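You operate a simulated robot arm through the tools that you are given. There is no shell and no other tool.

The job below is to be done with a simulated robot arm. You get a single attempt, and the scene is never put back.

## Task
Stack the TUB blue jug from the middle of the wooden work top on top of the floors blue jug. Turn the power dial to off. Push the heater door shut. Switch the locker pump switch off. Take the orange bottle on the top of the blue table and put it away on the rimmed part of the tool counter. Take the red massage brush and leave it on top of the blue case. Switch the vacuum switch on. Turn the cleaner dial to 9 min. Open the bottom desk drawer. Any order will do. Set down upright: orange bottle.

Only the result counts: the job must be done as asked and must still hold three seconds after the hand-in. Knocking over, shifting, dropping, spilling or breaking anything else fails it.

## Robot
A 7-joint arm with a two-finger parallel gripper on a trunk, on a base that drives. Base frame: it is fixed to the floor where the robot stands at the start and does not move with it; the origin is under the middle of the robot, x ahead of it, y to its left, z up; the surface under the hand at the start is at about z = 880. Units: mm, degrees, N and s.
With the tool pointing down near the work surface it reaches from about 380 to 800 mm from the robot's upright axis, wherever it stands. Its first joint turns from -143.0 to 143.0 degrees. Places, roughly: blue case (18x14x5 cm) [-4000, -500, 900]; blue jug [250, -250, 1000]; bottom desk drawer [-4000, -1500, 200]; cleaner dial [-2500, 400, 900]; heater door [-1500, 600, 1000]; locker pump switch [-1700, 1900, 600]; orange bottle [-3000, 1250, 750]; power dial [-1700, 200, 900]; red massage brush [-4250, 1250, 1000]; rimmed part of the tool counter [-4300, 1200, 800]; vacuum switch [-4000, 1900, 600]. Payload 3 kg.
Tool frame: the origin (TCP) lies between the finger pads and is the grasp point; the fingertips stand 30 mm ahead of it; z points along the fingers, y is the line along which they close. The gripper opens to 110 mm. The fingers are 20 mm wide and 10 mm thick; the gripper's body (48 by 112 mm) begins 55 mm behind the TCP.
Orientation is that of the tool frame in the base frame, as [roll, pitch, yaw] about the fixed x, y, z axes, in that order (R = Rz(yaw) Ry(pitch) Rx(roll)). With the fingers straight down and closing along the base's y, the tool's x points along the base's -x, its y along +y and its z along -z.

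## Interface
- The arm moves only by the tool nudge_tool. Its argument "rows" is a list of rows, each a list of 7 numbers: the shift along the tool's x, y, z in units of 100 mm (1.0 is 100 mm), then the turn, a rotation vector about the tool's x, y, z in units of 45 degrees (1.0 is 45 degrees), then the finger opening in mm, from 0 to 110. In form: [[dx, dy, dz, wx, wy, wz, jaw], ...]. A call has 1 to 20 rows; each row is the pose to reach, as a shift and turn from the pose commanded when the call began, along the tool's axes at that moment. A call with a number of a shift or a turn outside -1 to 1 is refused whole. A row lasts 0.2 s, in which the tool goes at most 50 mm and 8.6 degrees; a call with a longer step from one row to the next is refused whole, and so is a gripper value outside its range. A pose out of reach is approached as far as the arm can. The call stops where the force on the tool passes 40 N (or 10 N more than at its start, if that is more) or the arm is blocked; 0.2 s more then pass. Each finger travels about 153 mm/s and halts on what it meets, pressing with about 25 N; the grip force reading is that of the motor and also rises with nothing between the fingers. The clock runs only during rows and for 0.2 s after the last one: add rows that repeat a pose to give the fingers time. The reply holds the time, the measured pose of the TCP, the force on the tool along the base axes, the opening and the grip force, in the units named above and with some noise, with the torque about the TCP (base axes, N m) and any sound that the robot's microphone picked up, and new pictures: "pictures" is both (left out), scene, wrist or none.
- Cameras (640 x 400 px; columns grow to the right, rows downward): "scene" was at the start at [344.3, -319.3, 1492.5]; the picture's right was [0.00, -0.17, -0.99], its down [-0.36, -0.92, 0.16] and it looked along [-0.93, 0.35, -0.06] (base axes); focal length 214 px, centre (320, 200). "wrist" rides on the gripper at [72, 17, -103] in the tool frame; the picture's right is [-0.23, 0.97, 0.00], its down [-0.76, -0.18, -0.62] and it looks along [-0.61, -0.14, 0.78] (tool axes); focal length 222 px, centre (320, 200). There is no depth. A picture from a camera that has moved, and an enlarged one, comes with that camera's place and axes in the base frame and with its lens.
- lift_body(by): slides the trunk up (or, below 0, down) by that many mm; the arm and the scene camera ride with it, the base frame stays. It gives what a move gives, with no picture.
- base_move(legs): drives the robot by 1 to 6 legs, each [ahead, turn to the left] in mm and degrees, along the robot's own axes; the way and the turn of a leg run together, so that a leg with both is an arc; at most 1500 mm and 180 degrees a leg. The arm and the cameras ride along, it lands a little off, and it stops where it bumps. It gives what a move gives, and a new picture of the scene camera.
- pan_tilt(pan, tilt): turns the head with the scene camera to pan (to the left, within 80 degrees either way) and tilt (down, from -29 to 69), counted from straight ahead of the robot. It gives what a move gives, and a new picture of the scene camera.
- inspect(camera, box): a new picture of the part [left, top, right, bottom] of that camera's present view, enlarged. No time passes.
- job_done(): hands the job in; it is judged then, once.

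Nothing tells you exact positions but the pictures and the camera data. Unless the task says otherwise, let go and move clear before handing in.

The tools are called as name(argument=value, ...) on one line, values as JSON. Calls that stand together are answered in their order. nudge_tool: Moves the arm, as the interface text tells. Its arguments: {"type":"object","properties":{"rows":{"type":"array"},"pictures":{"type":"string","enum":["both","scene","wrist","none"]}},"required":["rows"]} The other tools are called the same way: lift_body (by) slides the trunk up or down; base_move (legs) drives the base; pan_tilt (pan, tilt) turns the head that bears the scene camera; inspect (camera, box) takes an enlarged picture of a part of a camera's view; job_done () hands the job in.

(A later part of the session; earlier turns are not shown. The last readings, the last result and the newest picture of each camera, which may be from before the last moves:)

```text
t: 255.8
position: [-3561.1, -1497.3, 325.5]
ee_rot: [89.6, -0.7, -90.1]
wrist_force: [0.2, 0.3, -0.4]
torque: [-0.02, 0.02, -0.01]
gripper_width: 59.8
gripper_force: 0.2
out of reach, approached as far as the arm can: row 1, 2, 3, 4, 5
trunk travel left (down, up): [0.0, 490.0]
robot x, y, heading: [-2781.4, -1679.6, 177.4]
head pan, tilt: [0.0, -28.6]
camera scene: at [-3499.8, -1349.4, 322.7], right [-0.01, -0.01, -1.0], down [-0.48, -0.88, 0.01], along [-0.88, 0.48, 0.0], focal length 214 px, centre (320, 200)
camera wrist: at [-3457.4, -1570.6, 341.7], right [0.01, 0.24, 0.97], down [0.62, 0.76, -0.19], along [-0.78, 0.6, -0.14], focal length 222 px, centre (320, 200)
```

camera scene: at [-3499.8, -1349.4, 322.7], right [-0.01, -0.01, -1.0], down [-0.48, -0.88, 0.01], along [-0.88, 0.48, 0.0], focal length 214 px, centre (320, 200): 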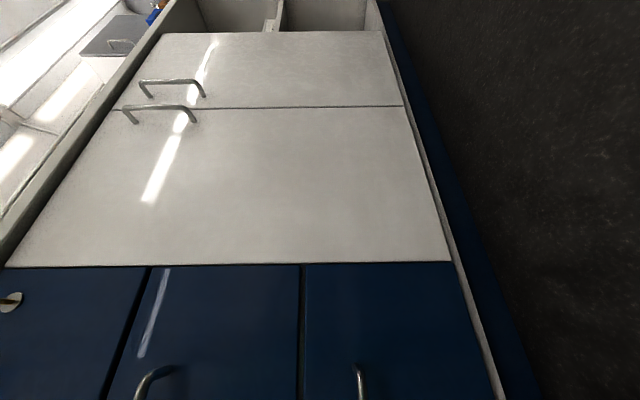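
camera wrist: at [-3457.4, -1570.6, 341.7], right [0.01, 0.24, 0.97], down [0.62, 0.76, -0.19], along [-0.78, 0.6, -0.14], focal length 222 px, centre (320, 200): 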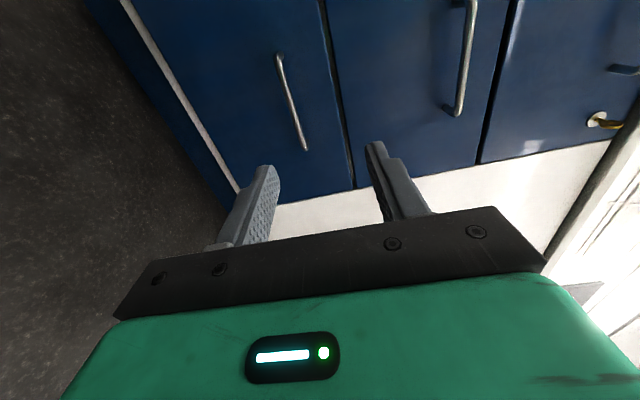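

The bottom handle spans y −1552…−1403 at z≈280, x≈−3827. I'll set the arm at that height with some reach in reserve, then drive in.

nudge_tool(rows=[[-0.05, 0, -0.4, 0, 0, 0, 70], [-0.1, -0.1, -0.8, 0, 0, 0, 70], [-0.15, -0.2, -1.0, 0, 0, 0, 70], [-0.15, -0.2, -1.0, 0, 0, 0, 70]], pictures="none")

nudge_tool(rows=[[0, -0.1, -0.1, 0, 0, 0, 70], [0, -0.26, -0.2, 0, 0, 0, 70], [0, -0.26, -0.2, 0, 0, 0, 70]], pictures="none")

base_move(legs=[[260, 0]])

inspect(camera="wrist", box=[0, 0, 640, 400])

```text
t: 256.8
position: [-3461.8, -1481.6, 304.7]
ee_rot: [89.6, -0.7, -89.9]
wrist_force: [0.1, 0.1, -0.1]
torque: [-0.01, 0.01, 0.01]
gripper_width: 69.8
gripper_force: 0.0
trunk travel left (down, up): [0.0, 490.0]
robot x, y, heading: [-2783.4, -1683.8, 177.1]
head pan, tilt: [0.0, -28.6]
```

```text
t: 257.6
position: [-3442.4, -1483.9, 285.6]
ee_rot: [89.6, -0.8, -89.9]
wrist_force: [1.1, 0.0, -0.6]
torque: [0.01, -0.03, -0.01]
gripper_width: 69.9
gripper_force: 0.0
out of reach, approached as far as the arm can: row 2, 3
trunk travel left (down, up): [0.0, 490.0]
robot x, y, heading: [-2783.1, -1679.4, 177.1]
head pan, tilt: [0.0, -28.6]
```

```text
t: 259.4
position: [-3703.7, -1472.5, 284.0]
ee_rot: [89.5, -0.8, -90.0]
wrist_force: [-0.4, 0.0, 0.4]
torque: [-0.02, -0.03, 0.01]
gripper_width: 70.1
gripper_force: 0.0
trunk travel left (down, up): [0.0, 490.0]
robot x, y, heading: [-3043.8, -1665.5, 177.4]
head pan, tilt: [0.0, -28.6]
camera scene: at [-3642.6, -1322.8, 282.3], right [-0.01, -0.01, -1.0], down [-0.48, -0.88, 0.01], along [-0.88, 0.48, 0.0], focal length 214 px, centre (320, 200)
```

scene: 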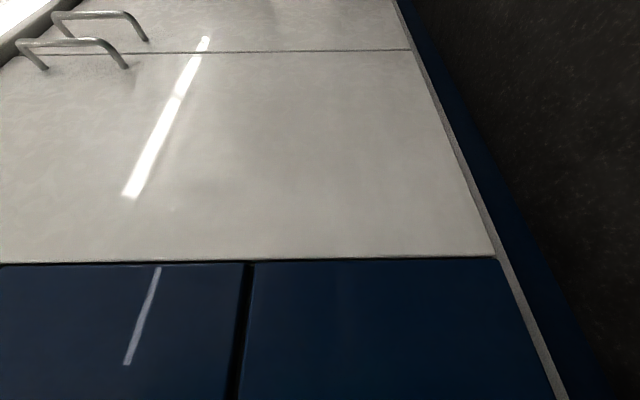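

```text
1.00 times, centred on (320, 200) of wrist (not enlarged: the box is as wide or as high as the picture)
camera zoom: at [-3600.5, -1544.0, 301.3], right [0.01, 0.24, 0.97], down [0.62, 0.76, -0.19], along [-0.78, 0.61, -0.14], focal length 222 px, centre (320, 200)
```

zoom: 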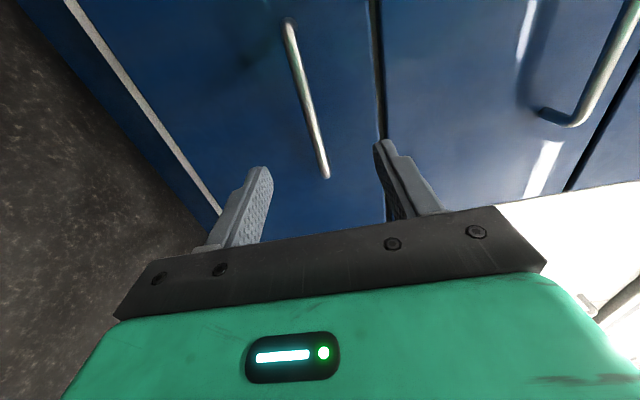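

Handle centre is about (-3827,-1476,277). I'll tilt the tool 10° down to gain low reach, then move in.

nudge_tool(rows=[[0, -0.02, 0, 0.1, 0, 0, 70], [0.02, -0.05, 0, 0.222, 0, 0, 70], [0.02, -0.05, 0, 0.222, 0, 0, 70]], pictures="none")

base_move(legs=[[70, 0]])

inspect(camera="wrist", box=[0, 0, 640, 400])

```text
t: 260.2
position: [-3704.3, -1474.1, 279.7]
ee_rot: [99.6, -0.9, -90.0]
wrist_force: [1.3, 0.1, 0.1]
torque: [0.0, -0.01, 0.0]
gripper_width: 69.7
gripper_force: 0.0
trunk travel left (down, up): [0.0, 490.0]
robot x, y, heading: [-3044.3, -1662.6, 177.3]
head pan, tilt: [0.0, -28.6]
```

```text
t: 261.2
position: [-3773.7, -1471.3, 280.6]
ee_rot: [99.6, -0.8, -90.0]
wrist_force: [0.5, -0.4, -0.1]
torque: [0.0, -0.02, 0.0]
gripper_width: 69.9
gripper_force: 0.1
trunk travel left (down, up): [0.0, 490.0]
robot x, y, heading: [-3116.7, -1664.8, 177.3]
head pan, tilt: [0.0, -28.6]
camera scene: at [-3712.9, -1322.0, 288.5], right [0.17, -0.01, -0.99], down [-0.47, -0.88, -0.07], along [-0.87, 0.48, -0.15], focal length 214 px, centre (320, 200)
```

scene: 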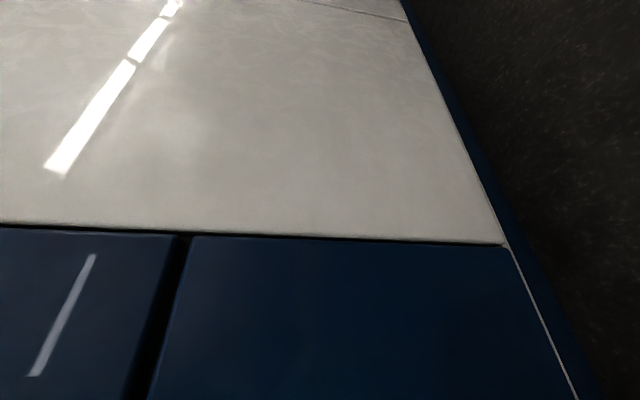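

```text
1.00 times, centred on (320, 200) of wrist (not enlarged: the box is as wide or as high as the picture)
camera zoom: at [-3674.0, -1543.1, 314.3], right [-0.16, 0.24, 0.96], down [0.64, 0.76, -0.08], along [-0.75, 0.6, -0.28], focal length 222 px, centre (320, 200)
```

zoom: 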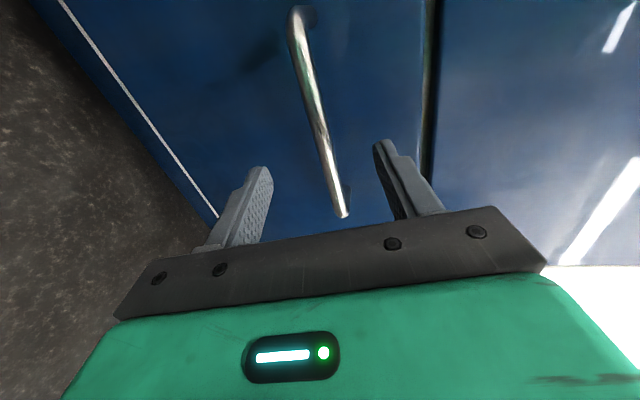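

Bar is well centred between the fingers. Moving in and closing.

nudge_tool(rows=[[0, 0.02, 0.12, 0, 0, 0, 70], [0, 0.04, 0.24, 0, 0, 0, 70], [0, 0.06, 0.34, 0, 0, 0, 70], [0, 0.06, 0.41, 0, 0, 0, 70], [0, 0.06, 0.41, 0, 0, 0, 50], [0, 0.06, 0.41, 0, 0, 0, 25], [0, 0.06, 0.41, 0, 0, 0, 0], [0, 0.06, 0.41, 0, 0, 0, 0]], pictures="wrist")

```text
t: 263.1
position: [-3815.8, -1469.6, 278.0]
ee_rot: [99.7, -0.8, -90.1]
wrist_force: [1.6, 0.4, -7.4]
torque: [0.85, -0.02, 0.06]
gripper_width: 11.8
gripper_force: 45.6
trunk travel left (down, up): [0.0, 490.0]
robot x, y, heading: [-3111.6, -1666.3, 177.4]
head pan, tilt: [0.0, -28.6]
camera wrist: at [-3715.9, -1542.5, 312.3], right [-0.16, 0.24, 0.96], down [0.64, 0.76, -0.08], along [-0.75, 0.6, -0.28], focal length 222 px, centre (320, 200)
```

wrist: 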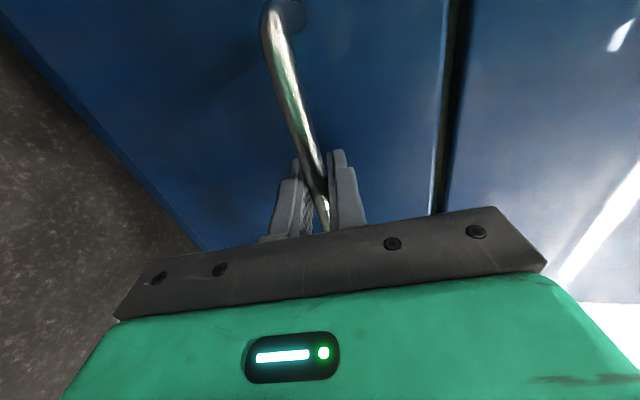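

The handle is gripped (11.8 mm bar). Pulling by reversing the base.

base_move(legs=[[-150, 0]])

inspect(camera="wrist", box=[0, 0, 640, 400])

```text
t: 264.4
position: [-3685.0, -1470.0, 277.5]
ee_rot: [99.9, -0.6, -90.7]
wrist_force: [0.1, 1.2, -5.9]
torque: [0.82, 0.0, 0.28]
gripper_width: 11.7
gripper_force: 45.2
trunk travel left (down, up): [0.0, 490.0]
robot x, y, heading: [-2985.7, -1670.5, 177.1]
head pan, tilt: [0.0, -28.6]
stopped in leg 1: the force on the tool passed its limit at 43 N (the readings are from after the stop); the commanded pose is now the measured one
camera scene: at [-3622.1, -1321.7, 287.0], right [0.17, -0.01, -0.99], down [-0.48, -0.87, -0.07], along [-0.86, 0.49, -0.16], focal length 214 px, centre (320, 200)
```

scene: 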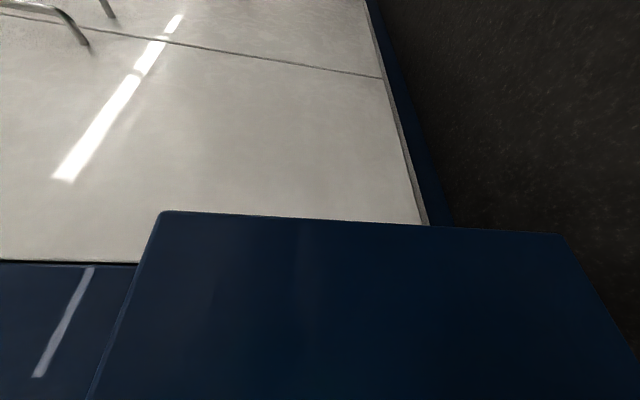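

```text
1.00 times, centred on (320, 200) of wrist (not enlarged: the box is as wide or as high as the picture)
camera zoom: at [-3586.2, -1543.3, 312.4], right [-0.16, 0.24, 0.96], down [0.65, 0.75, -0.08], along [-0.74, 0.61, -0.28], focal length 222 px, centre (320, 200)
```

zoom: 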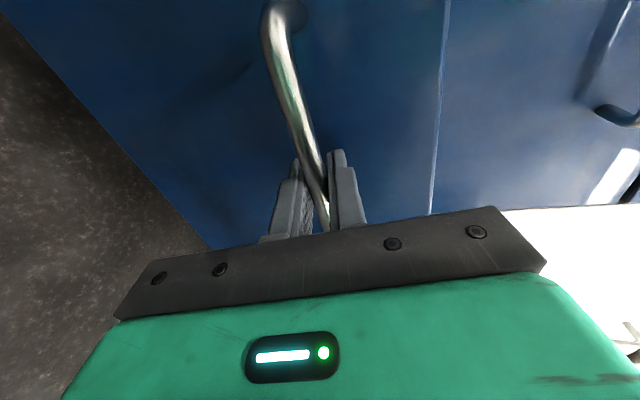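

The drawer is out ~130 mm. Continuing in smaller steps.

base_move(legs=[[-100, 0]])

base_move(legs=[[-100, 0]])

```text
t: 265.9
position: [-3582.3, -1468.9, 277.7]
ee_rot: [100.1, -0.6, -91.3]
wrist_force: [0.3, 1.5, -6.7]
torque: [0.84, -0.07, 0.45]
gripper_width: 11.6
gripper_force: 45.5
trunk travel left (down, up): [0.0, 490.0]
robot x, y, heading: [-2889.5, -1677.7, 177.1]
head pan, tilt: [0.0, -28.6]
stopped in leg 1: the force on the tool passed its limit at 42 N (the readings are from after the stop); the commanded pose is now the measured one
camera scene: at [-3518.4, -1322.1, 287.4], right [0.17, -0.01, -0.98], down [-0.49, -0.87, -0.07], along [-0.85, 0.5, -0.16], focal length 214 px, centre (320, 200)
```

scene: 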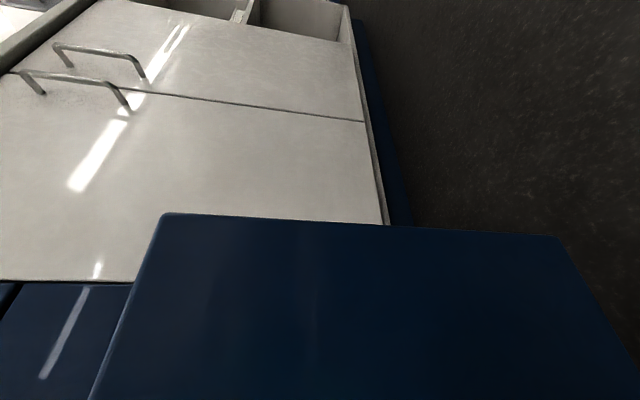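

```text
t: 267.1
position: [-3488.8, -1468.5, 278.3]
ee_rot: [100.1, -0.5, -91.9]
wrist_force: [-0.7, 1.2, -5.6]
torque: [0.88, 0.04, 0.32]
gripper_width: 11.7
gripper_force: 44.9
trunk travel left (down, up): [0.0, 490.0]
robot x, y, heading: [-2788.7, -1679.0, 177.5]
head pan, tilt: [0.0, -28.6]
stopped in leg 1: the force on the tool passed its limit at 42 N (the readings are from after the stop); the commanded pose is now the measured one
camera scene: at [-3422.7, -1322.5, 287.8], right [0.18, -0.01, -0.98], down [-0.5, -0.86, -0.08], along [-0.85, 0.51, -0.16], focal length 214 px, centre (320, 200)
```

scene: 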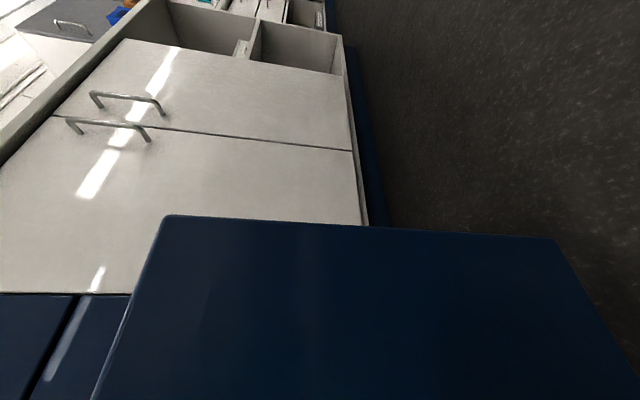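

base_move(legs=[[-80, 0]])

```text
t: 267.9
position: [-3468.4, -1469.1, 280.4]
ee_rot: [100.2, -0.3, -91.9]
wrist_force: [1.3, 0.0, -10.2]
torque: [0.79, -0.13, 0.27]
gripper_width: 11.6
gripper_force: 45.2
trunk travel left (down, up): [0.0, 490.0]
robot x, y, heading: [-2772.0, -1682.4, 177.0]
head pan, tilt: [0.0, -28.6]
stopped in leg 1: the force on the tool passed its limit at 142 N (the readings are from after the stop); the commanded pose is now the measured one
camera scene: at [-3403.2, -1323.8, 289.6], right [0.18, -0.01, -0.98], down [-0.5, -0.86, -0.08], along [-0.85, 0.51, -0.16], focal length 214 px, centre (320, 200)
```

scene: 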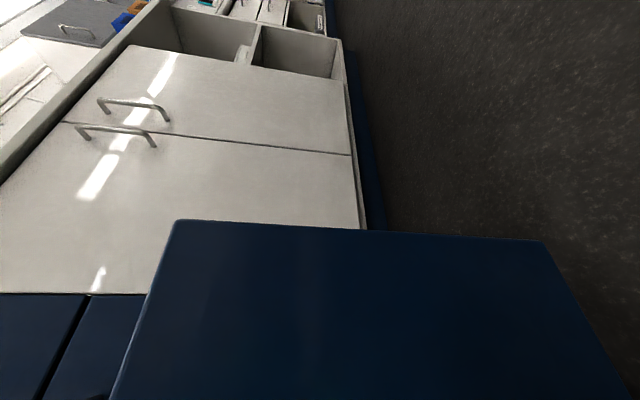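

The drawer hit its end stop: fully open. Releasing the handle and retreating.

nudge_tool(rows=[[0, 0, 0, 0, 0, 0, 30], [0, 0, 0, 0, 0, 0, 60], [0, 0, 0, 0, 0, 0, 70], [0, 0, -0.2, 0, 0, 0, 70], [0, 0, -0.4, 0, 0, 0, 70], [0, 0, -0.6, 0, 0, 0, 70], [0, 0, -0.6, 0, 0, 0, 70]], pictures="wrist")

base_move(legs=[[-150, 0]])

```text
t: 269.5
position: [-3410.8, -1471.5, 290.4]
ee_rot: [100.0, -0.3, -91.9]
wrist_force: [0.5, -0.2, -0.7]
torque: [0.0, -0.03, 0.01]
gripper_width: 70.1
gripper_force: 0.1
trunk travel left (down, up): [0.0, 490.0]
robot x, y, heading: [-2772.7, -1684.1, 177.2]
head pan, tilt: [0.0, -28.6]
camera wrist: at [-3314.2, -1547.0, 325.4], right [-0.16, 0.24, 0.96], down [0.67, 0.74, -0.07], along [-0.73, 0.63, -0.28], focal length 222 px, centre (320, 200)
```

wrist: 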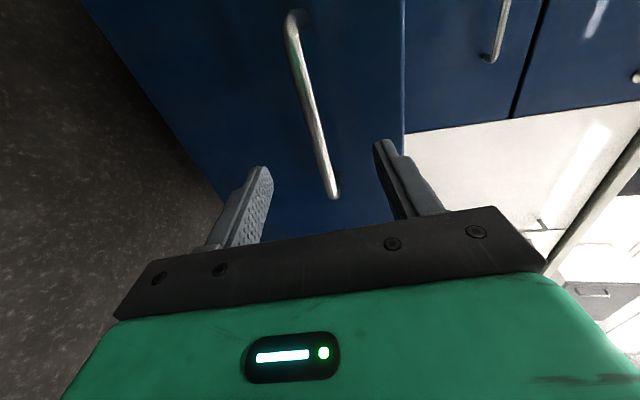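

```text
t: 270.9
position: [-3259.1, -1477.2, 292.0]
ee_rot: [100.0, -0.3, -91.9]
wrist_force: [1.1, 0.1, 0.4]
torque: [0.04, 0.0, 0.01]
gripper_width: 70.1
gripper_force: 0.3
trunk travel left (down, up): [0.0, 490.0]
robot x, y, heading: [-2618.4, -1688.6, 176.8]
head pan, tilt: [0.0, -28.6]
camera scene: at [-3193.6, -1331.3, 301.1], right [0.17, -0.01, -0.98], down [-0.5, -0.86, -0.08], along [-0.85, 0.51, -0.16], focal length 214 px, centre (320, 200)
```

scene: 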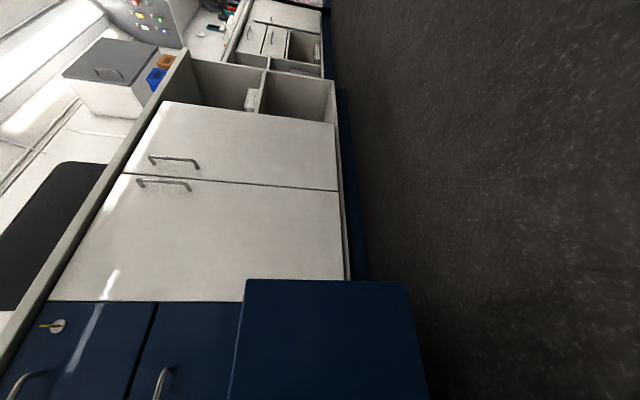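

The drawer is fully open. Now I'll raise the trunk and look along the corridor toward the +y end of the van.

lift_body(by=400)

nudge_tool(rows=[[0, 0, 0, -0.1, 0, 0, 60], [0, 0, 0, -0.222, 0, 0, 60], [0, 0, 0, -0.222, 0, 0, 60]], pictures="none")

nudge_tool(rows=[[0, 0.1, 0, 0, 0, -0.15, 60], [0, 0.3, 0, 0, 0, -0.3, 60], [0, 0.5, 0, 0, 0, -0.45, 60], [0, 0.7, 0, 0, 0, -0.6, 60], [0, 0.9, 0, 0, 0, -0.75, 60], [0, 1.0, 0, 0, 0, -0.9, 60], [0, 1.0, 0, 0, 0, -1.0, 60]], pictures="none")

nudge_tool(rows=[[0, 0, 0, 0, 0, -0.15, 60], [0, 0, 0, 0, 0, -0.3, 60], [0, 0, 0, 0, 0, -0.45, 60], [0, 0, 0, 0, 0, -0.6, 60], [0, 0, 0, 0, 0, -0.75, 60], [0, 0, 0, 0, 0, -0.9, 60], [0, 0, 0, 0, 0, -1.0, 60]], pictures="none")

pan_tilt(pan=-50, tilt=10)

```text
t: 274.7
position: [-3259.0, -1477.0, 692.4]
ee_rot: [100.1, -0.2, -92.0]
wrist_force: [0.0, 0.6, 0.4]
torque: [-0.03, 0.0, -0.01]
gripper_width: 70.1
gripper_force: 0.0
trunk travel left (down, up): [-400.0, 90.0]
robot x, y, heading: [-2616.5, -1686.2, 177.2]
head pan, tilt: [0.0, -28.6]
```

```text
t: 275.5
position: [-3260.2, -1476.8, 691.5]
ee_rot: [89.9, -0.4, -92.0]
wrist_force: [0.7, 0.1, 0.3]
torque: [0.01, 0.02, -0.01]
gripper_width: 60.2
gripper_force: 0.0
trunk travel left (down, up): [-400.0, 90.0]
robot x, y, heading: [-2618.0, -1689.4, 177.4]
head pan, tilt: [0.0, -28.6]
```

```text
t: 277.1
position: [-3259.5, -1476.0, 790.9]
ee_rot: [90.1, 44.7, -92.0]
wrist_force: [0.2, -0.1, -0.6]
torque: [-0.01, 0.03, -0.01]
gripper_width: 60.2
gripper_force: 0.0
trunk travel left (down, up): [-400.0, 90.0]
robot x, y, heading: [-2616.1, -1690.2, 177.3]
head pan, tilt: [0.0, -28.6]
```

```text
t: 278.7
position: [-3258.8, -1478.2, 792.8]
ee_rot: [92.6, 89.7, -89.3]
wrist_force: [-0.5, 0.0, 0.3]
torque: [0.0, -0.03, 0.01]
gripper_width: 60.0
gripper_force: 0.0
trunk travel left (down, up): [-400.0, 90.0]
robot x, y, heading: [-2617.1, -1687.7, 177.0]
head pan, tilt: [0.0, -28.6]
```

```text
t: 279.9
position: [-3258.8, -1477.9, 792.3]
ee_rot: [92.2, 89.6, -89.8]
wrist_force: [-0.3, -0.3, -0.2]
torque: [0.0, 0.0, 0.02]
gripper_width: 60.1
gripper_force: 0.1
trunk travel left (down, up): [-400.0, 90.0]
robot x, y, heading: [-2617.8, -1690.3, 177.0]
head pan, tilt: [-50.0, 10.0]
camera scene: at [-3187.5, -1410.0, 885.6], right [0.79, 0.62, 0.0], down [0.11, -0.14, -0.98], along [-0.61, 0.77, -0.18], focal length 214 px, centre (320, 200)
```

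scene: 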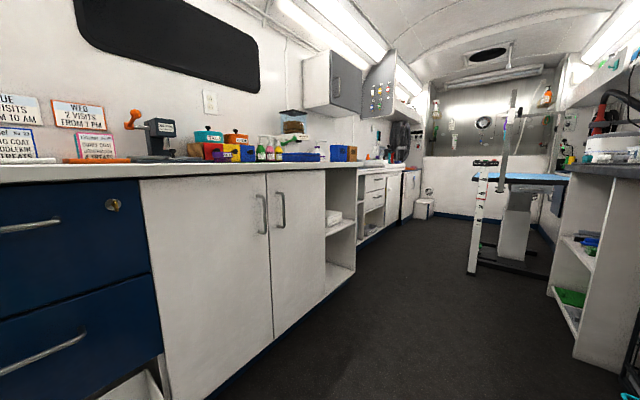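

inspect(camera="scene", box=[350, 50, 640, 290])

inspect(camera="scene", box=[280, 90, 460, 230])

```text
1.67 times, centred on (495, 170) of scene
camera zoom: at [-3187.5, -1410.0, 885.6], right [0.79, 0.62, 0.0], down [0.11, -0.14, -0.98], along [-0.61, 0.77, -0.18], focal length 358 px, centre (28, 250)
```

zoom: 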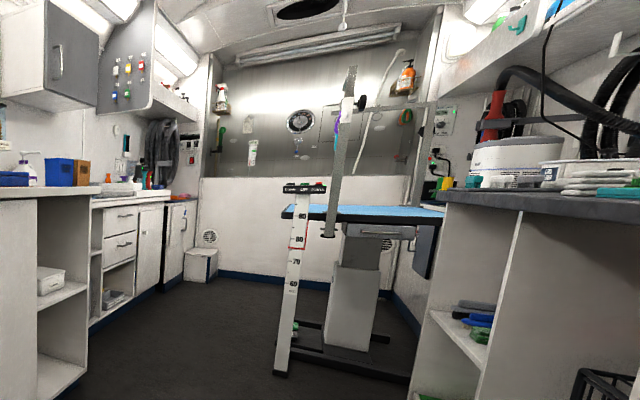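

```text
2.86 times, centred on (370, 160) of scene
camera zoom: at [-3187.5, -1410.0, 885.6], right [0.79, 0.62, 0.0], down [0.11, -0.14, -0.98], along [-0.61, 0.77, -0.18], focal length 613 px, centre (177, 314)
```

zoom: 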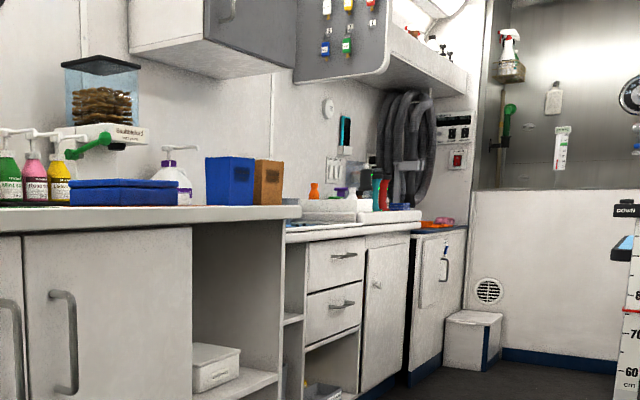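

The layout is clear: corridor with desk/tool counter on the left, the blue table and a height gauge mid-right, and the white "cleaner" on the dark counter. I'll go to the compact tool-down travel pose, centred, before entering the corridor.

nudge_tool(rows=[[-0.15, 0.1, 0, 0, 0.15, 0, 60], [-0.3, 0.3, 0, 0, 0.3, 0, 60], [-0.45, 0.5, 0, 0, 0.45, 0, 60], [-0.6, 0.7, 0, 0, 0.6, 0, 60], [-0.8, 0.9, 0, 0, 0.75, 0, 60], [-1.0, 1.0, 0, 0, 0.9, 0, 60], [-1.0, 1.0, 0, 0, 1.0, 0, 60]], pictures="none")

nudge_tool(rows=[[0, 0.1, 0, 0, 0.15, 0, 60], [0, 0.3, 0, 0, 0.3, 0, 60], [0, 0.5, 0, 0, 0.45, 0, 60], [0, 0.7, 0, 0, 0.6, 0, 60], [0, 0.9, 0, 0, 0.75, 0, 60], [0, 1.0, 0, 0, 0.9, 0, 60], [0, 1.0, 0, 0, 1.0, 0, 60]], pictures="none")

lift_body(by=90)

nudge_tool(rows=[[0.2, 0, -0.3, 0, 0, 0, 60], [0.4, 0, -0.6, 0, 0, 0, 60], [0.6, 0, -0.9, 0, 0, 0, 60], [0.7, 0, -1.0, 0, 0, 0, 60], [0.7, 0, -1.0, 0, 0, 0, 60]], pictures="none")

nudge_tool(rows=[[0.2, 0, -0.3, 0, 0, 0, 60], [0.4, 0, -0.6, 0, 0, 0, 60], [0.6, 0, -0.9, 0, 0, 0, 60], [0.7, 0, -1.0, 0, 0, 0, 60], [0.7, 0, -1.0, 0, 0, 0, 60]], pictures="none")

nudge_tool(rows=[[0.2, 0, -0.3, 0, 0, 0, 60], [0.4, 0, -0.6, 0, 0, 0, 60], [0.6, 0, -0.9, 0, 0, 0, 60], [0.7, 0, -1.0, 0, 0, 0, 60], [0.7, 0, -1.0, 0, 0, 0, 60]], pictures="scene")

```text
t: 281.5
position: [-3262.3, -1575.8, 893.3]
ee_rot: [179.5, 45.0, -2.3]
wrist_force: [0.3, -1.0, -0.6]
torque: [0.03, 0.01, 0.03]
gripper_width: 59.9
gripper_force: 0.2
trunk travel left (down, up): [-400.0, 90.0]
robot x, y, heading: [-2614.8, -1692.0, 176.9]
head pan, tilt: [-50.0, 10.0]
```

```text
t: 283.1
position: [-3266.4, -1675.8, 892.1]
ee_rot: [179.7, -0.1, -1.9]
wrist_force: [1.0, 0.1, 0.8]
torque: [0.0, 0.0, -0.02]
gripper_width: 59.6
gripper_force: 0.0
trunk travel left (down, up): [-400.0, 90.0]
robot x, y, heading: [-2619.6, -1690.4, 177.2]
head pan, tilt: [-50.0, 10.0]
```

```text
t: 284.4
position: [-3266.9, -1674.7, 982.5]
ee_rot: [179.6, 0.1, -1.9]
wrist_force: [0.2, 0.7, -0.4]
torque: [-0.03, 0.0, -0.02]
gripper_width: 60.2
gripper_force: 0.0
trunk travel left (down, up): [-490.0, 0.0]
robot x, y, heading: [-2621.8, -1687.0, 177.3]
head pan, tilt: [-50.0, 10.0]
```

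```text
t: 285.6
position: [-3197.5, -1677.4, 1083.4]
ee_rot: [179.5, 0.0, -2.0]
wrist_force: [-0.2, 0.2, -0.5]
torque: [-0.01, 0.02, -0.01]
gripper_width: 60.2
gripper_force: 0.0
trunk travel left (down, up): [-490.0, 0.0]
robot x, y, heading: [-2620.7, -1687.7, 177.1]
head pan, tilt: [-50.0, 10.0]
```

```text
t: 286.8
position: [-3124.9, -1680.1, 1183.9]
ee_rot: [179.7, -0.1, -2.0]
wrist_force: [0.0, -0.6, -0.2]
torque: [0.0, -0.01, -0.01]
gripper_width: 59.7
gripper_force: 0.2
trunk travel left (down, up): [-490.0, 0.0]
robot x, y, heading: [-2616.4, -1691.8, 177.0]
head pan, tilt: [-50.0, 10.0]
```

```text
t: 287.9
position: [-3056.1, -1681.5, 1284.6]
ee_rot: [179.7, 0.0, -2.1]
wrist_force: [-0.3, 0.8, 0.1]
torque: [-0.02, 0.03, 0.0]
gripper_width: 60.0
gripper_force: 0.0
trunk travel left (down, up): [-490.0, 0.0]
robot x, y, heading: [-2619.5, -1689.3, 177.1]
head pan, tilt: [-50.0, 10.0]
camera scene: at [-3149.2, -1607.9, 1353.2], right [0.02, 0.65, 0.76], down [0.98, -0.17, 0.11], along [0.2, 0.74, -0.64], focal length 214 px, centre (320, 200)
```

scene: 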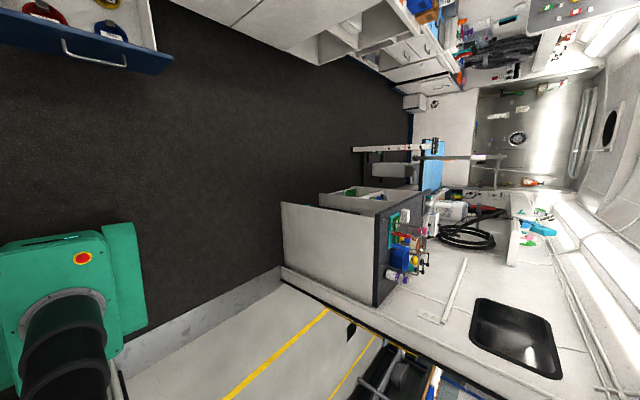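

Good overview from above. I'll turn and drive to the corridor mouth in steps.

base_move(legs=[[0, -25], [0, -25], [900, 0]])

pan_tilt(pan=0, tilt=-29)

```text
t: 295.3
position: [-3413.6, -619.7, 1282.6]
ee_rot: [179.7, 0.0, -53.4]
wrist_force: [0.4, 0.9, -0.2]
torque: [0.0, -0.02, -0.01]
gripper_width: 59.7
gripper_force: 0.2
trunk travel left (down, up): [-490.0, 0.0]
robot x, y, heading: [-3145.4, -965.0, 126.0]
head pan, tilt: [-50.0, 10.0]
camera scene: at [-3413.7, -503.1, 1352.8], right [0.52, 0.39, 0.76], down [0.48, -0.87, 0.11], along [0.71, 0.31, -0.64], focal length 214 px, centre (320, 200)
```

scene: 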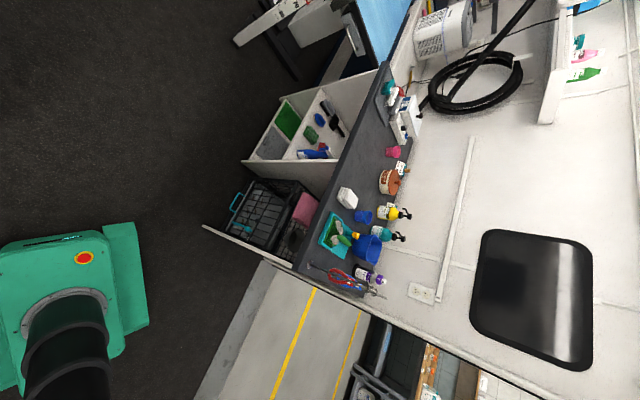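

```text
t: 296.5
position: [-3413.4, -620.5, 1283.3]
ee_rot: [179.7, 0.1, -53.4]
wrist_force: [-0.5, 0.3, 0.3]
torque: [0.01, 0.05, 0.03]
gripper_width: 59.9
gripper_force: 0.0
trunk travel left (down, up): [-490.0, 0.0]
robot x, y, heading: [-3143.3, -963.3, 126.1]
head pan, tilt: [0.0, -28.6]
camera scene: at [-3503.8, -501.4, 1346.8], right [0.8, 0.6, -0.01], down [0.52, -0.71, -0.48], along [-0.29, 0.38, -0.88], focal length 214 px, centre (320, 200)
```

scene: 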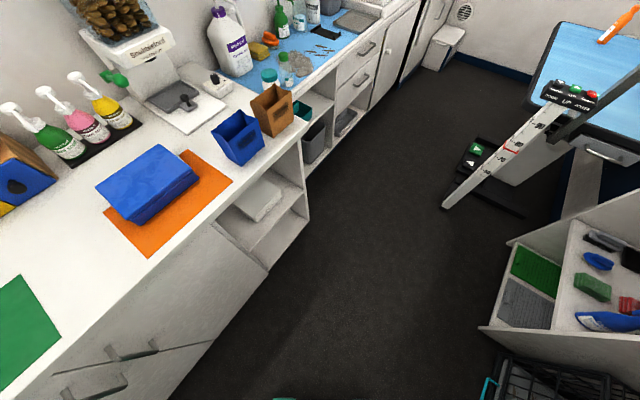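

The corridor is clear: left counters at x≈−3835/−3940, height gauge at (−3220,570). I'll angle in along heading ~107°.

base_move(legs=[[0, -19], [900, 0]])

```text
t: 302.3
position: [-3544.3, 324.3, 1282.0]
ee_rot: [179.7, -0.1, -72.7]
wrist_force: [-0.3, -0.4, 0.4]
torque: [-0.03, -0.04, -0.04]
gripper_width: 60.1
gripper_force: 0.2
trunk travel left (down, up): [-490.0, 0.0]
robot x, y, heading: [-3400.4, -92.0, 106.4]
head pan, tilt: [0.0, -28.6]
camera scene: at [-3589.6, 465.0, 1346.6], right [0.95, 0.3, -0.01], down [0.26, -0.84, -0.48], along [-0.15, 0.46, -0.88], focal length 214 px, centre (320, 200)
```

scene: 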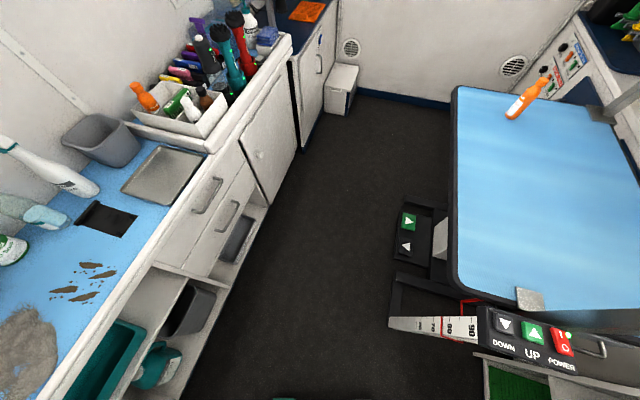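

The orange bottle stands on the blue table at about (−3084,1340). The tool counter with a rimmed white part is on the left. I'll move alongside the table.

base_move(legs=[[0, -2.4], [500, 0]])

pan_tilt(pan=50, tilt=30)

pan_tilt(pan=-50, tilt=30)

```text
t: 305.8
position: [-3653.5, 832.1, 1284.1]
ee_rot: [179.8, -0.1, -75.1]
wrist_force: [-0.5, 0.3, 0.4]
torque: [0.01, -0.04, -0.02]
gripper_width: 59.8
gripper_force: 0.0
trunk travel left (down, up): [-490.0, 0.0]
robot x, y, heading: [-3533.1, 408.0, 104.0]
head pan, tilt: [0.0, -28.6]
camera scene: at [-3692.6, 975.1, 1346.9], right [0.97, 0.26, -0.01], down [0.22, -0.85, -0.48], along [-0.13, 0.46, -0.88], focal length 214 px, centre (320, 200)
```

scene: 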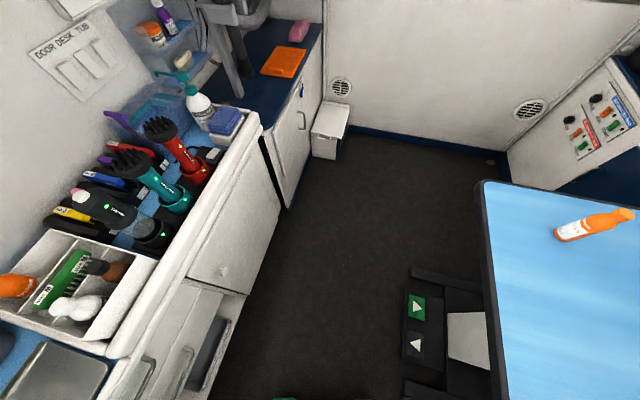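

```text
t: 307.0
position: [-3653.0, 831.5, 1284.4]
ee_rot: [179.7, 0.0, -75.1]
wrist_force: [-0.1, 0.0, -0.1]
torque: [0.0, -0.04, 0.01]
gripper_width: 60.0
gripper_force: 0.0
trunk travel left (down, up): [-490.0, 0.0]
robot x, y, heading: [-3533.2, 411.9, 104.0]
head pan, tilt: [50.0, 30.0]
camera scene: at [-3736.6, 871.4, 1356.9], right [0.62, 0.16, -0.77], down [0.59, -0.74, 0.32], along [-0.52, -0.65, -0.55], focal length 214 px, centre (320, 200)
```

scene: 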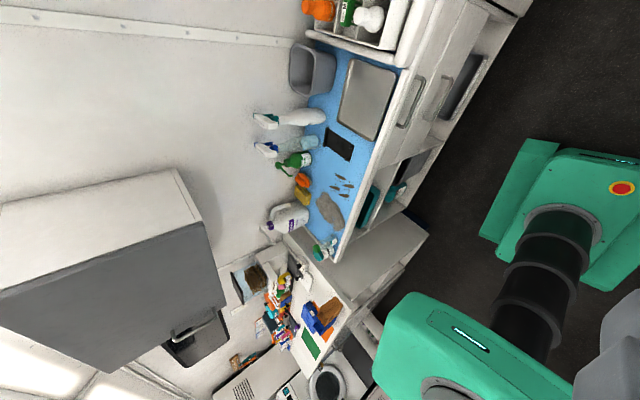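

```text
t: 308.8
position: [-3653.2, 830.9, 1285.2]
ee_rot: [179.7, 0.0, -75.0]
wrist_force: [-0.2, 0.6, 0.1]
torque: [0.01, -0.03, 0.01]
gripper_width: 60.1
gripper_force: 0.1
trunk travel left (down, up): [-490.0, 0.0]
robot x, y, heading: [-3529.0, 409.7, 104.0]
head pan, tilt: [-50.0, 30.0]
camera scene: at [-3602.8, 907.0, 1356.1], right [0.63, 0.17, 0.76], down [-0.14, -0.93, 0.32], along [0.77, -0.31, -0.56], focal length 214 px, centre (320, 200)
```

scene: 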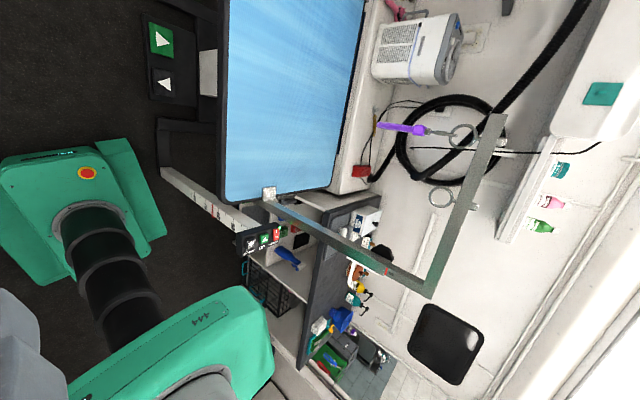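

pan_tilt(pan=0, tilt=-25)

inspect(camera="scene", box=[0, 60, 280, 360])

inspect(camera="scene", box=[150, 0, 350, 140])

```text
t: 310.0
position: [-3654.0, 831.8, 1284.8]
ee_rot: [179.7, 0.0, -75.1]
wrist_force: [-0.3, -0.3, -0.2]
torque: [-0.02, 0.0, 0.01]
gripper_width: 60.4
gripper_force: 0.0
trunk travel left (down, up): [-490.0, 0.0]
robot x, y, heading: [-3532.8, 413.0, 104.0]
head pan, tilt: [0.0, -25.0]
camera scene: at [-3691.3, 970.3, 1343.5], right [0.97, 0.26, -0.01], down [0.23, -0.88, -0.42], along [-0.11, 0.41, -0.91], focal length 214 px, centre (320, 200)
```

scene: 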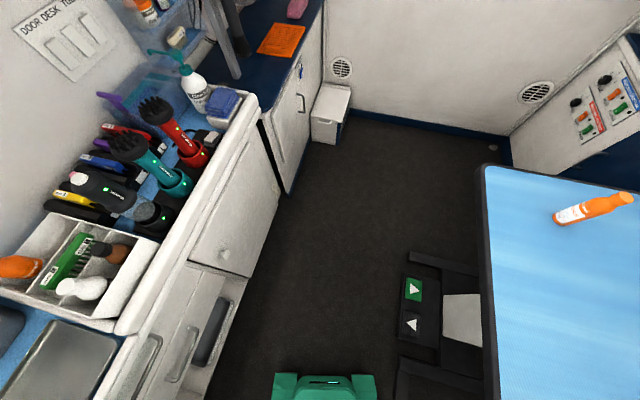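

```text
1.33 times, centred on (140, 210) of scene
camera zoom: at [-3691.3, 970.3, 1343.5], right [0.97, 0.26, -0.01], down [0.23, -0.88, -0.42], along [-0.11, 0.41, -0.91], focal length 286 px, centre (560, 187)
```

zoom: 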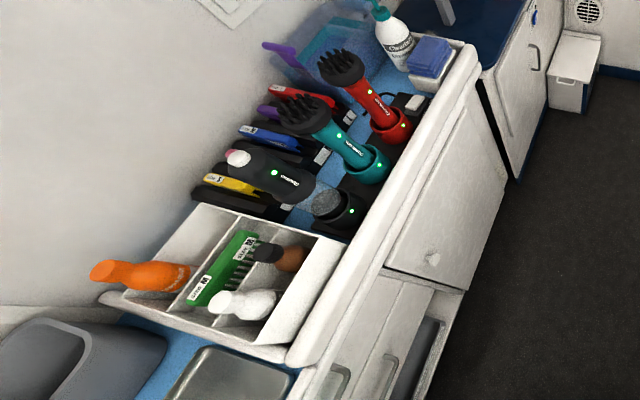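

```text
2.86 times, centred on (250, 70) of scene
camera zoom: at [-3691.3, 970.3, 1343.5], right [0.97, 0.26, -0.01], down [0.23, -0.88, -0.42], along [-0.11, 0.41, -0.91], focal length 613 px, centre (520, 571)
```

zoom: 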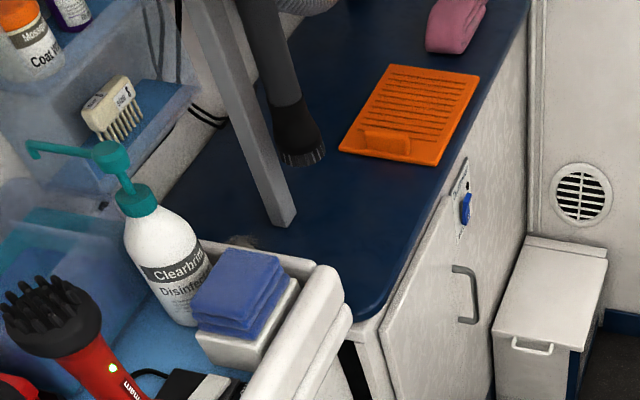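

I can see the red massage brush in its red charger, the rimmed section of the tool counter, and a blue-handled switch plate further on. Moving alongside, heading 90°.

base_move(legs=[[370, 0], [0, -14]])

```text
t: 313.3
position: [-3639.8, 1209.9, 1284.0]
ee_rot: [179.7, 0.1, -88.8]
wrist_force: [0.7, 0.4, -0.8]
torque: [-0.02, 0.0, 0.02]
gripper_width: 59.8
gripper_force: 0.0
trunk travel left (down, up): [-490.0, 0.0]
robot x, y, heading: [-3628.5, 769.3, 90.2]
head pan, tilt: [0.0, -25.0]
camera scene: at [-3643.8, 1353.5, 1343.4], right [1.0, 0.02, -0.01], down [0.02, -0.91, -0.42], along [-0.01, 0.42, -0.91], focal length 214 px, centre (320, 200)
```

scene: 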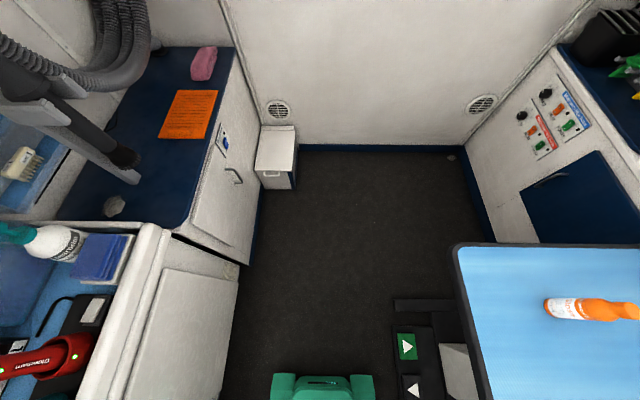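

I'm beside the table. Moving 250 mm further ahead puts both the bottle and the rimmed counter in reach.

base_move(legs=[[250, 0]])

pan_tilt(pan=0, tilt=20)

inspect(camera="scene", box=[0, 0, 240, 400])

inspect(camera="scene", box=[440, 0, 640, 200])

```text
t: 315.1
position: [-3641.3, 1457.7, 1285.0]
ee_rot: [179.7, -0.1, -88.8]
wrist_force: [-0.5, 0.0, -0.1]
torque: [-0.03, 0.02, 0.01]
gripper_width: 59.7
gripper_force: 0.0
trunk travel left (down, up): [-490.0, 0.0]
robot x, y, heading: [-3632.2, 1020.2, 90.3]
head pan, tilt: [0.0, -25.0]
camera scene: at [-3644.7, 1601.8, 1343.9], right [1.0, 0.02, -0.01], down [0.02, -0.91, -0.42], along [-0.01, 0.42, -0.91], focal length 214 px, centre (320, 200)
```

scene: 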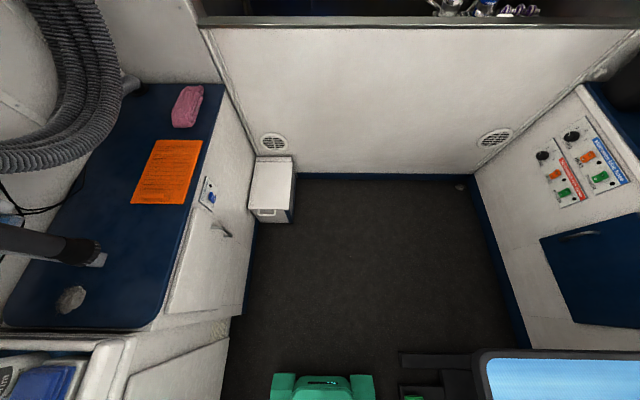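

```text
t: 316.2
position: [-3641.7, 1458.4, 1286.1]
ee_rot: [179.7, 0.0, -88.8]
wrist_force: [0.5, -0.2, -0.5]
torque: [0.0, -0.03, -0.04]
gripper_width: 60.1
gripper_force: 0.1
trunk travel left (down, up): [-490.0, 0.0]
robot x, y, heading: [-3628.2, 1016.4, 90.1]
head pan, tilt: [0.0, 20.0]
camera scene: at [-3643.5, 1533.6, 1322.4], right [1.0, 0.02, -0.01], down [0.02, -0.94, 0.34], along [0.0, -0.34, -0.94], focal length 214 px, centre (320, 200)
```

scene: 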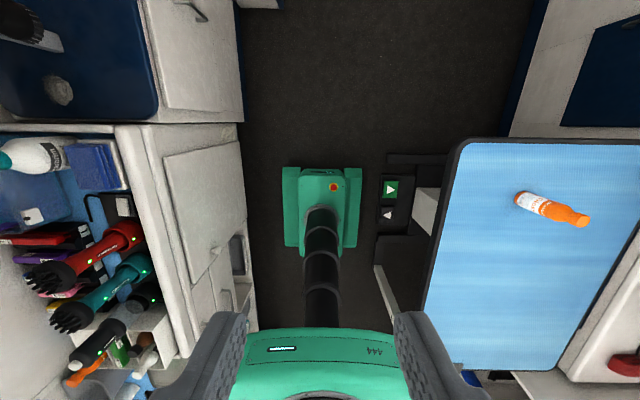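

```text
1.00 times, centred on (120, 200) of scene (not enlarged: the box is as wide or as high as the picture)
camera zoom: at [-3643.5, 1533.6, 1322.4], right [1.0, 0.02, -0.01], down [0.02, -0.94, 0.34], along [0.0, -0.34, -0.94], focal length 214 px, centre (520, 200)
```

zoom: 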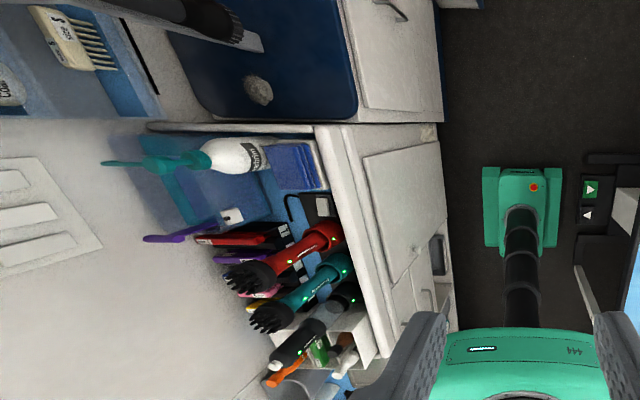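

```text
2.00 times, centred on (540, 100) of scene
camera zoom: at [-3643.5, 1533.6, 1322.4], right [1.0, 0.02, -0.01], down [0.02, -0.94, 0.34], along [0.0, -0.34, -0.94], focal length 429 px, centre (-120, 400)
```

zoom: 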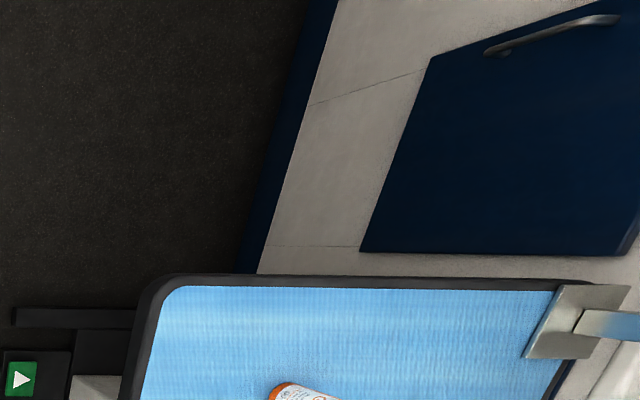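

The orange bottle's base is at about (−3080,1343) on the table. I'll bring the hand over it.

nudge_tool(rows=[[0, -0.4, 0, 0, 0, 0, 80], [0.1, -0.8, 0, 0, 0, 0, 80], [0.2, -1.0, 0, 0, 0, 0, 80], [0.2, -1.0, 0, 0, 0, 0, 80]], pictures="none")

nudge_tool(rows=[[0, -0.4, 0, 0, 0, 0, 80], [0.1, -0.8, 0, 0, 0, 0, 80], [0.2, -1.0, 0, 0, 0, 0, 80], [0.2, -1.0, 0, 0, 0, 0, 80]], pictures="none")

nudge_tool(rows=[[0, -0.4, 0, 0, 0, 0, 80], [0.1, -0.8, 0, 0, 0, 0, 80], [0.2, -1.0, 0, 0, 0, 0, 80], [0.2, -1.0, 0, 0, 0, 0, 80]], pictures="none")

nudge_tool(rows=[[0, -0.4, 0, 0, 0, 0, 80], [0.1, -0.8, 0, 0, 0, 0, 80], [0.2, -1.0, 0, 0, 0, 0, 80], [0.2, -1.0, 0, 0, 0, 0, 80]], pictures="none")

nudge_tool(rows=[[0, -0.4, 0, 0, 0, 0, 80], [0.1, -0.8, 0, 0, 0, 0, 80], [0.2, -1.0, 0, 0, 0, 0, 80], [0.2, -1.0, 0, 0, 0, 0, 80]])

```text
t: 317.2
position: [-3540.7, 1438.9, 1283.6]
ee_rot: [179.7, 0.0, -88.8]
wrist_force: [0.0, 0.3, 1.2]
torque: [-0.02, 0.02, 0.01]
gripper_width: 80.0
gripper_force: 0.0
trunk travel left (down, up): [-490.0, 0.0]
robot x, y, heading: [-3630.7, 1019.9, 90.0]
head pan, tilt: [0.0, 20.0]
```

```text
t: 318.2
position: [-3439.1, 1421.5, 1283.3]
ee_rot: [179.6, 0.0, -88.7]
wrist_force: [0.2, 0.3, -0.1]
torque: [-0.02, 0.05, 0.0]
gripper_width: 80.1
gripper_force: 0.2
trunk travel left (down, up): [-490.0, 0.0]
robot x, y, heading: [-3625.7, 1020.5, 90.3]
head pan, tilt: [0.0, 20.0]
```

```text
t: 319.2
position: [-3338.3, 1402.6, 1284.5]
ee_rot: [179.7, 0.0, -88.9]
wrist_force: [-0.4, -0.8, -0.3]
torque: [0.0, 0.01, -0.04]
gripper_width: 80.1
gripper_force: 0.0
trunk travel left (down, up): [-490.0, 0.0]
robot x, y, heading: [-3631.3, 1017.6, 90.2]
head pan, tilt: [0.0, 20.0]
```

```text
t: 320.2
position: [-3238.2, 1383.2, 1282.2]
ee_rot: [179.8, 0.0, -88.8]
wrist_force: [0.0, -0.2, 0.3]
torque: [-0.03, 0.01, 0.0]
gripper_width: 80.0
gripper_force: 0.0
trunk travel left (down, up): [-490.0, 0.0]
robot x, y, heading: [-3631.0, 1016.9, 89.8]
head pan, tilt: [0.0, 20.0]
```

```text
t: 321.2
position: [-3136.7, 1365.5, 1282.1]
ee_rot: [179.6, -0.2, -88.8]
wrist_force: [0.4, -0.1, 0.2]
torque: [0.0, 0.03, 0.0]
gripper_width: 80.2
gripper_force: 0.0
trunk travel left (down, up): [-490.0, 0.0]
robot x, y, heading: [-3632.4, 1021.2, 90.5]
head pan, tilt: [0.0, 20.0]
camera scene: at [-3139.7, 1441.0, 1318.8], right [1.0, 0.02, -0.01], down [0.02, -0.94, 0.34], along [0.0, -0.34, -0.94], focal length 214 px, centre (320, 200)
camera wrist: at [-3151.4, 1291.7, 1384.9], right [-0.98, 0.21, 0.01], down [0.17, 0.77, 0.62], along [0.12, 0.61, -0.78], focal length 222 px, centre (320, 200)
```

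scene: 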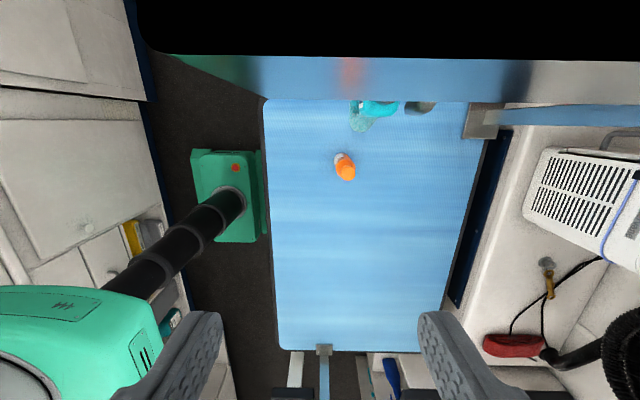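
wrist: 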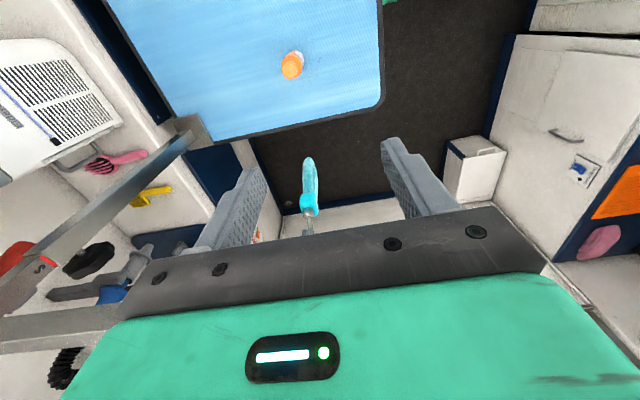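

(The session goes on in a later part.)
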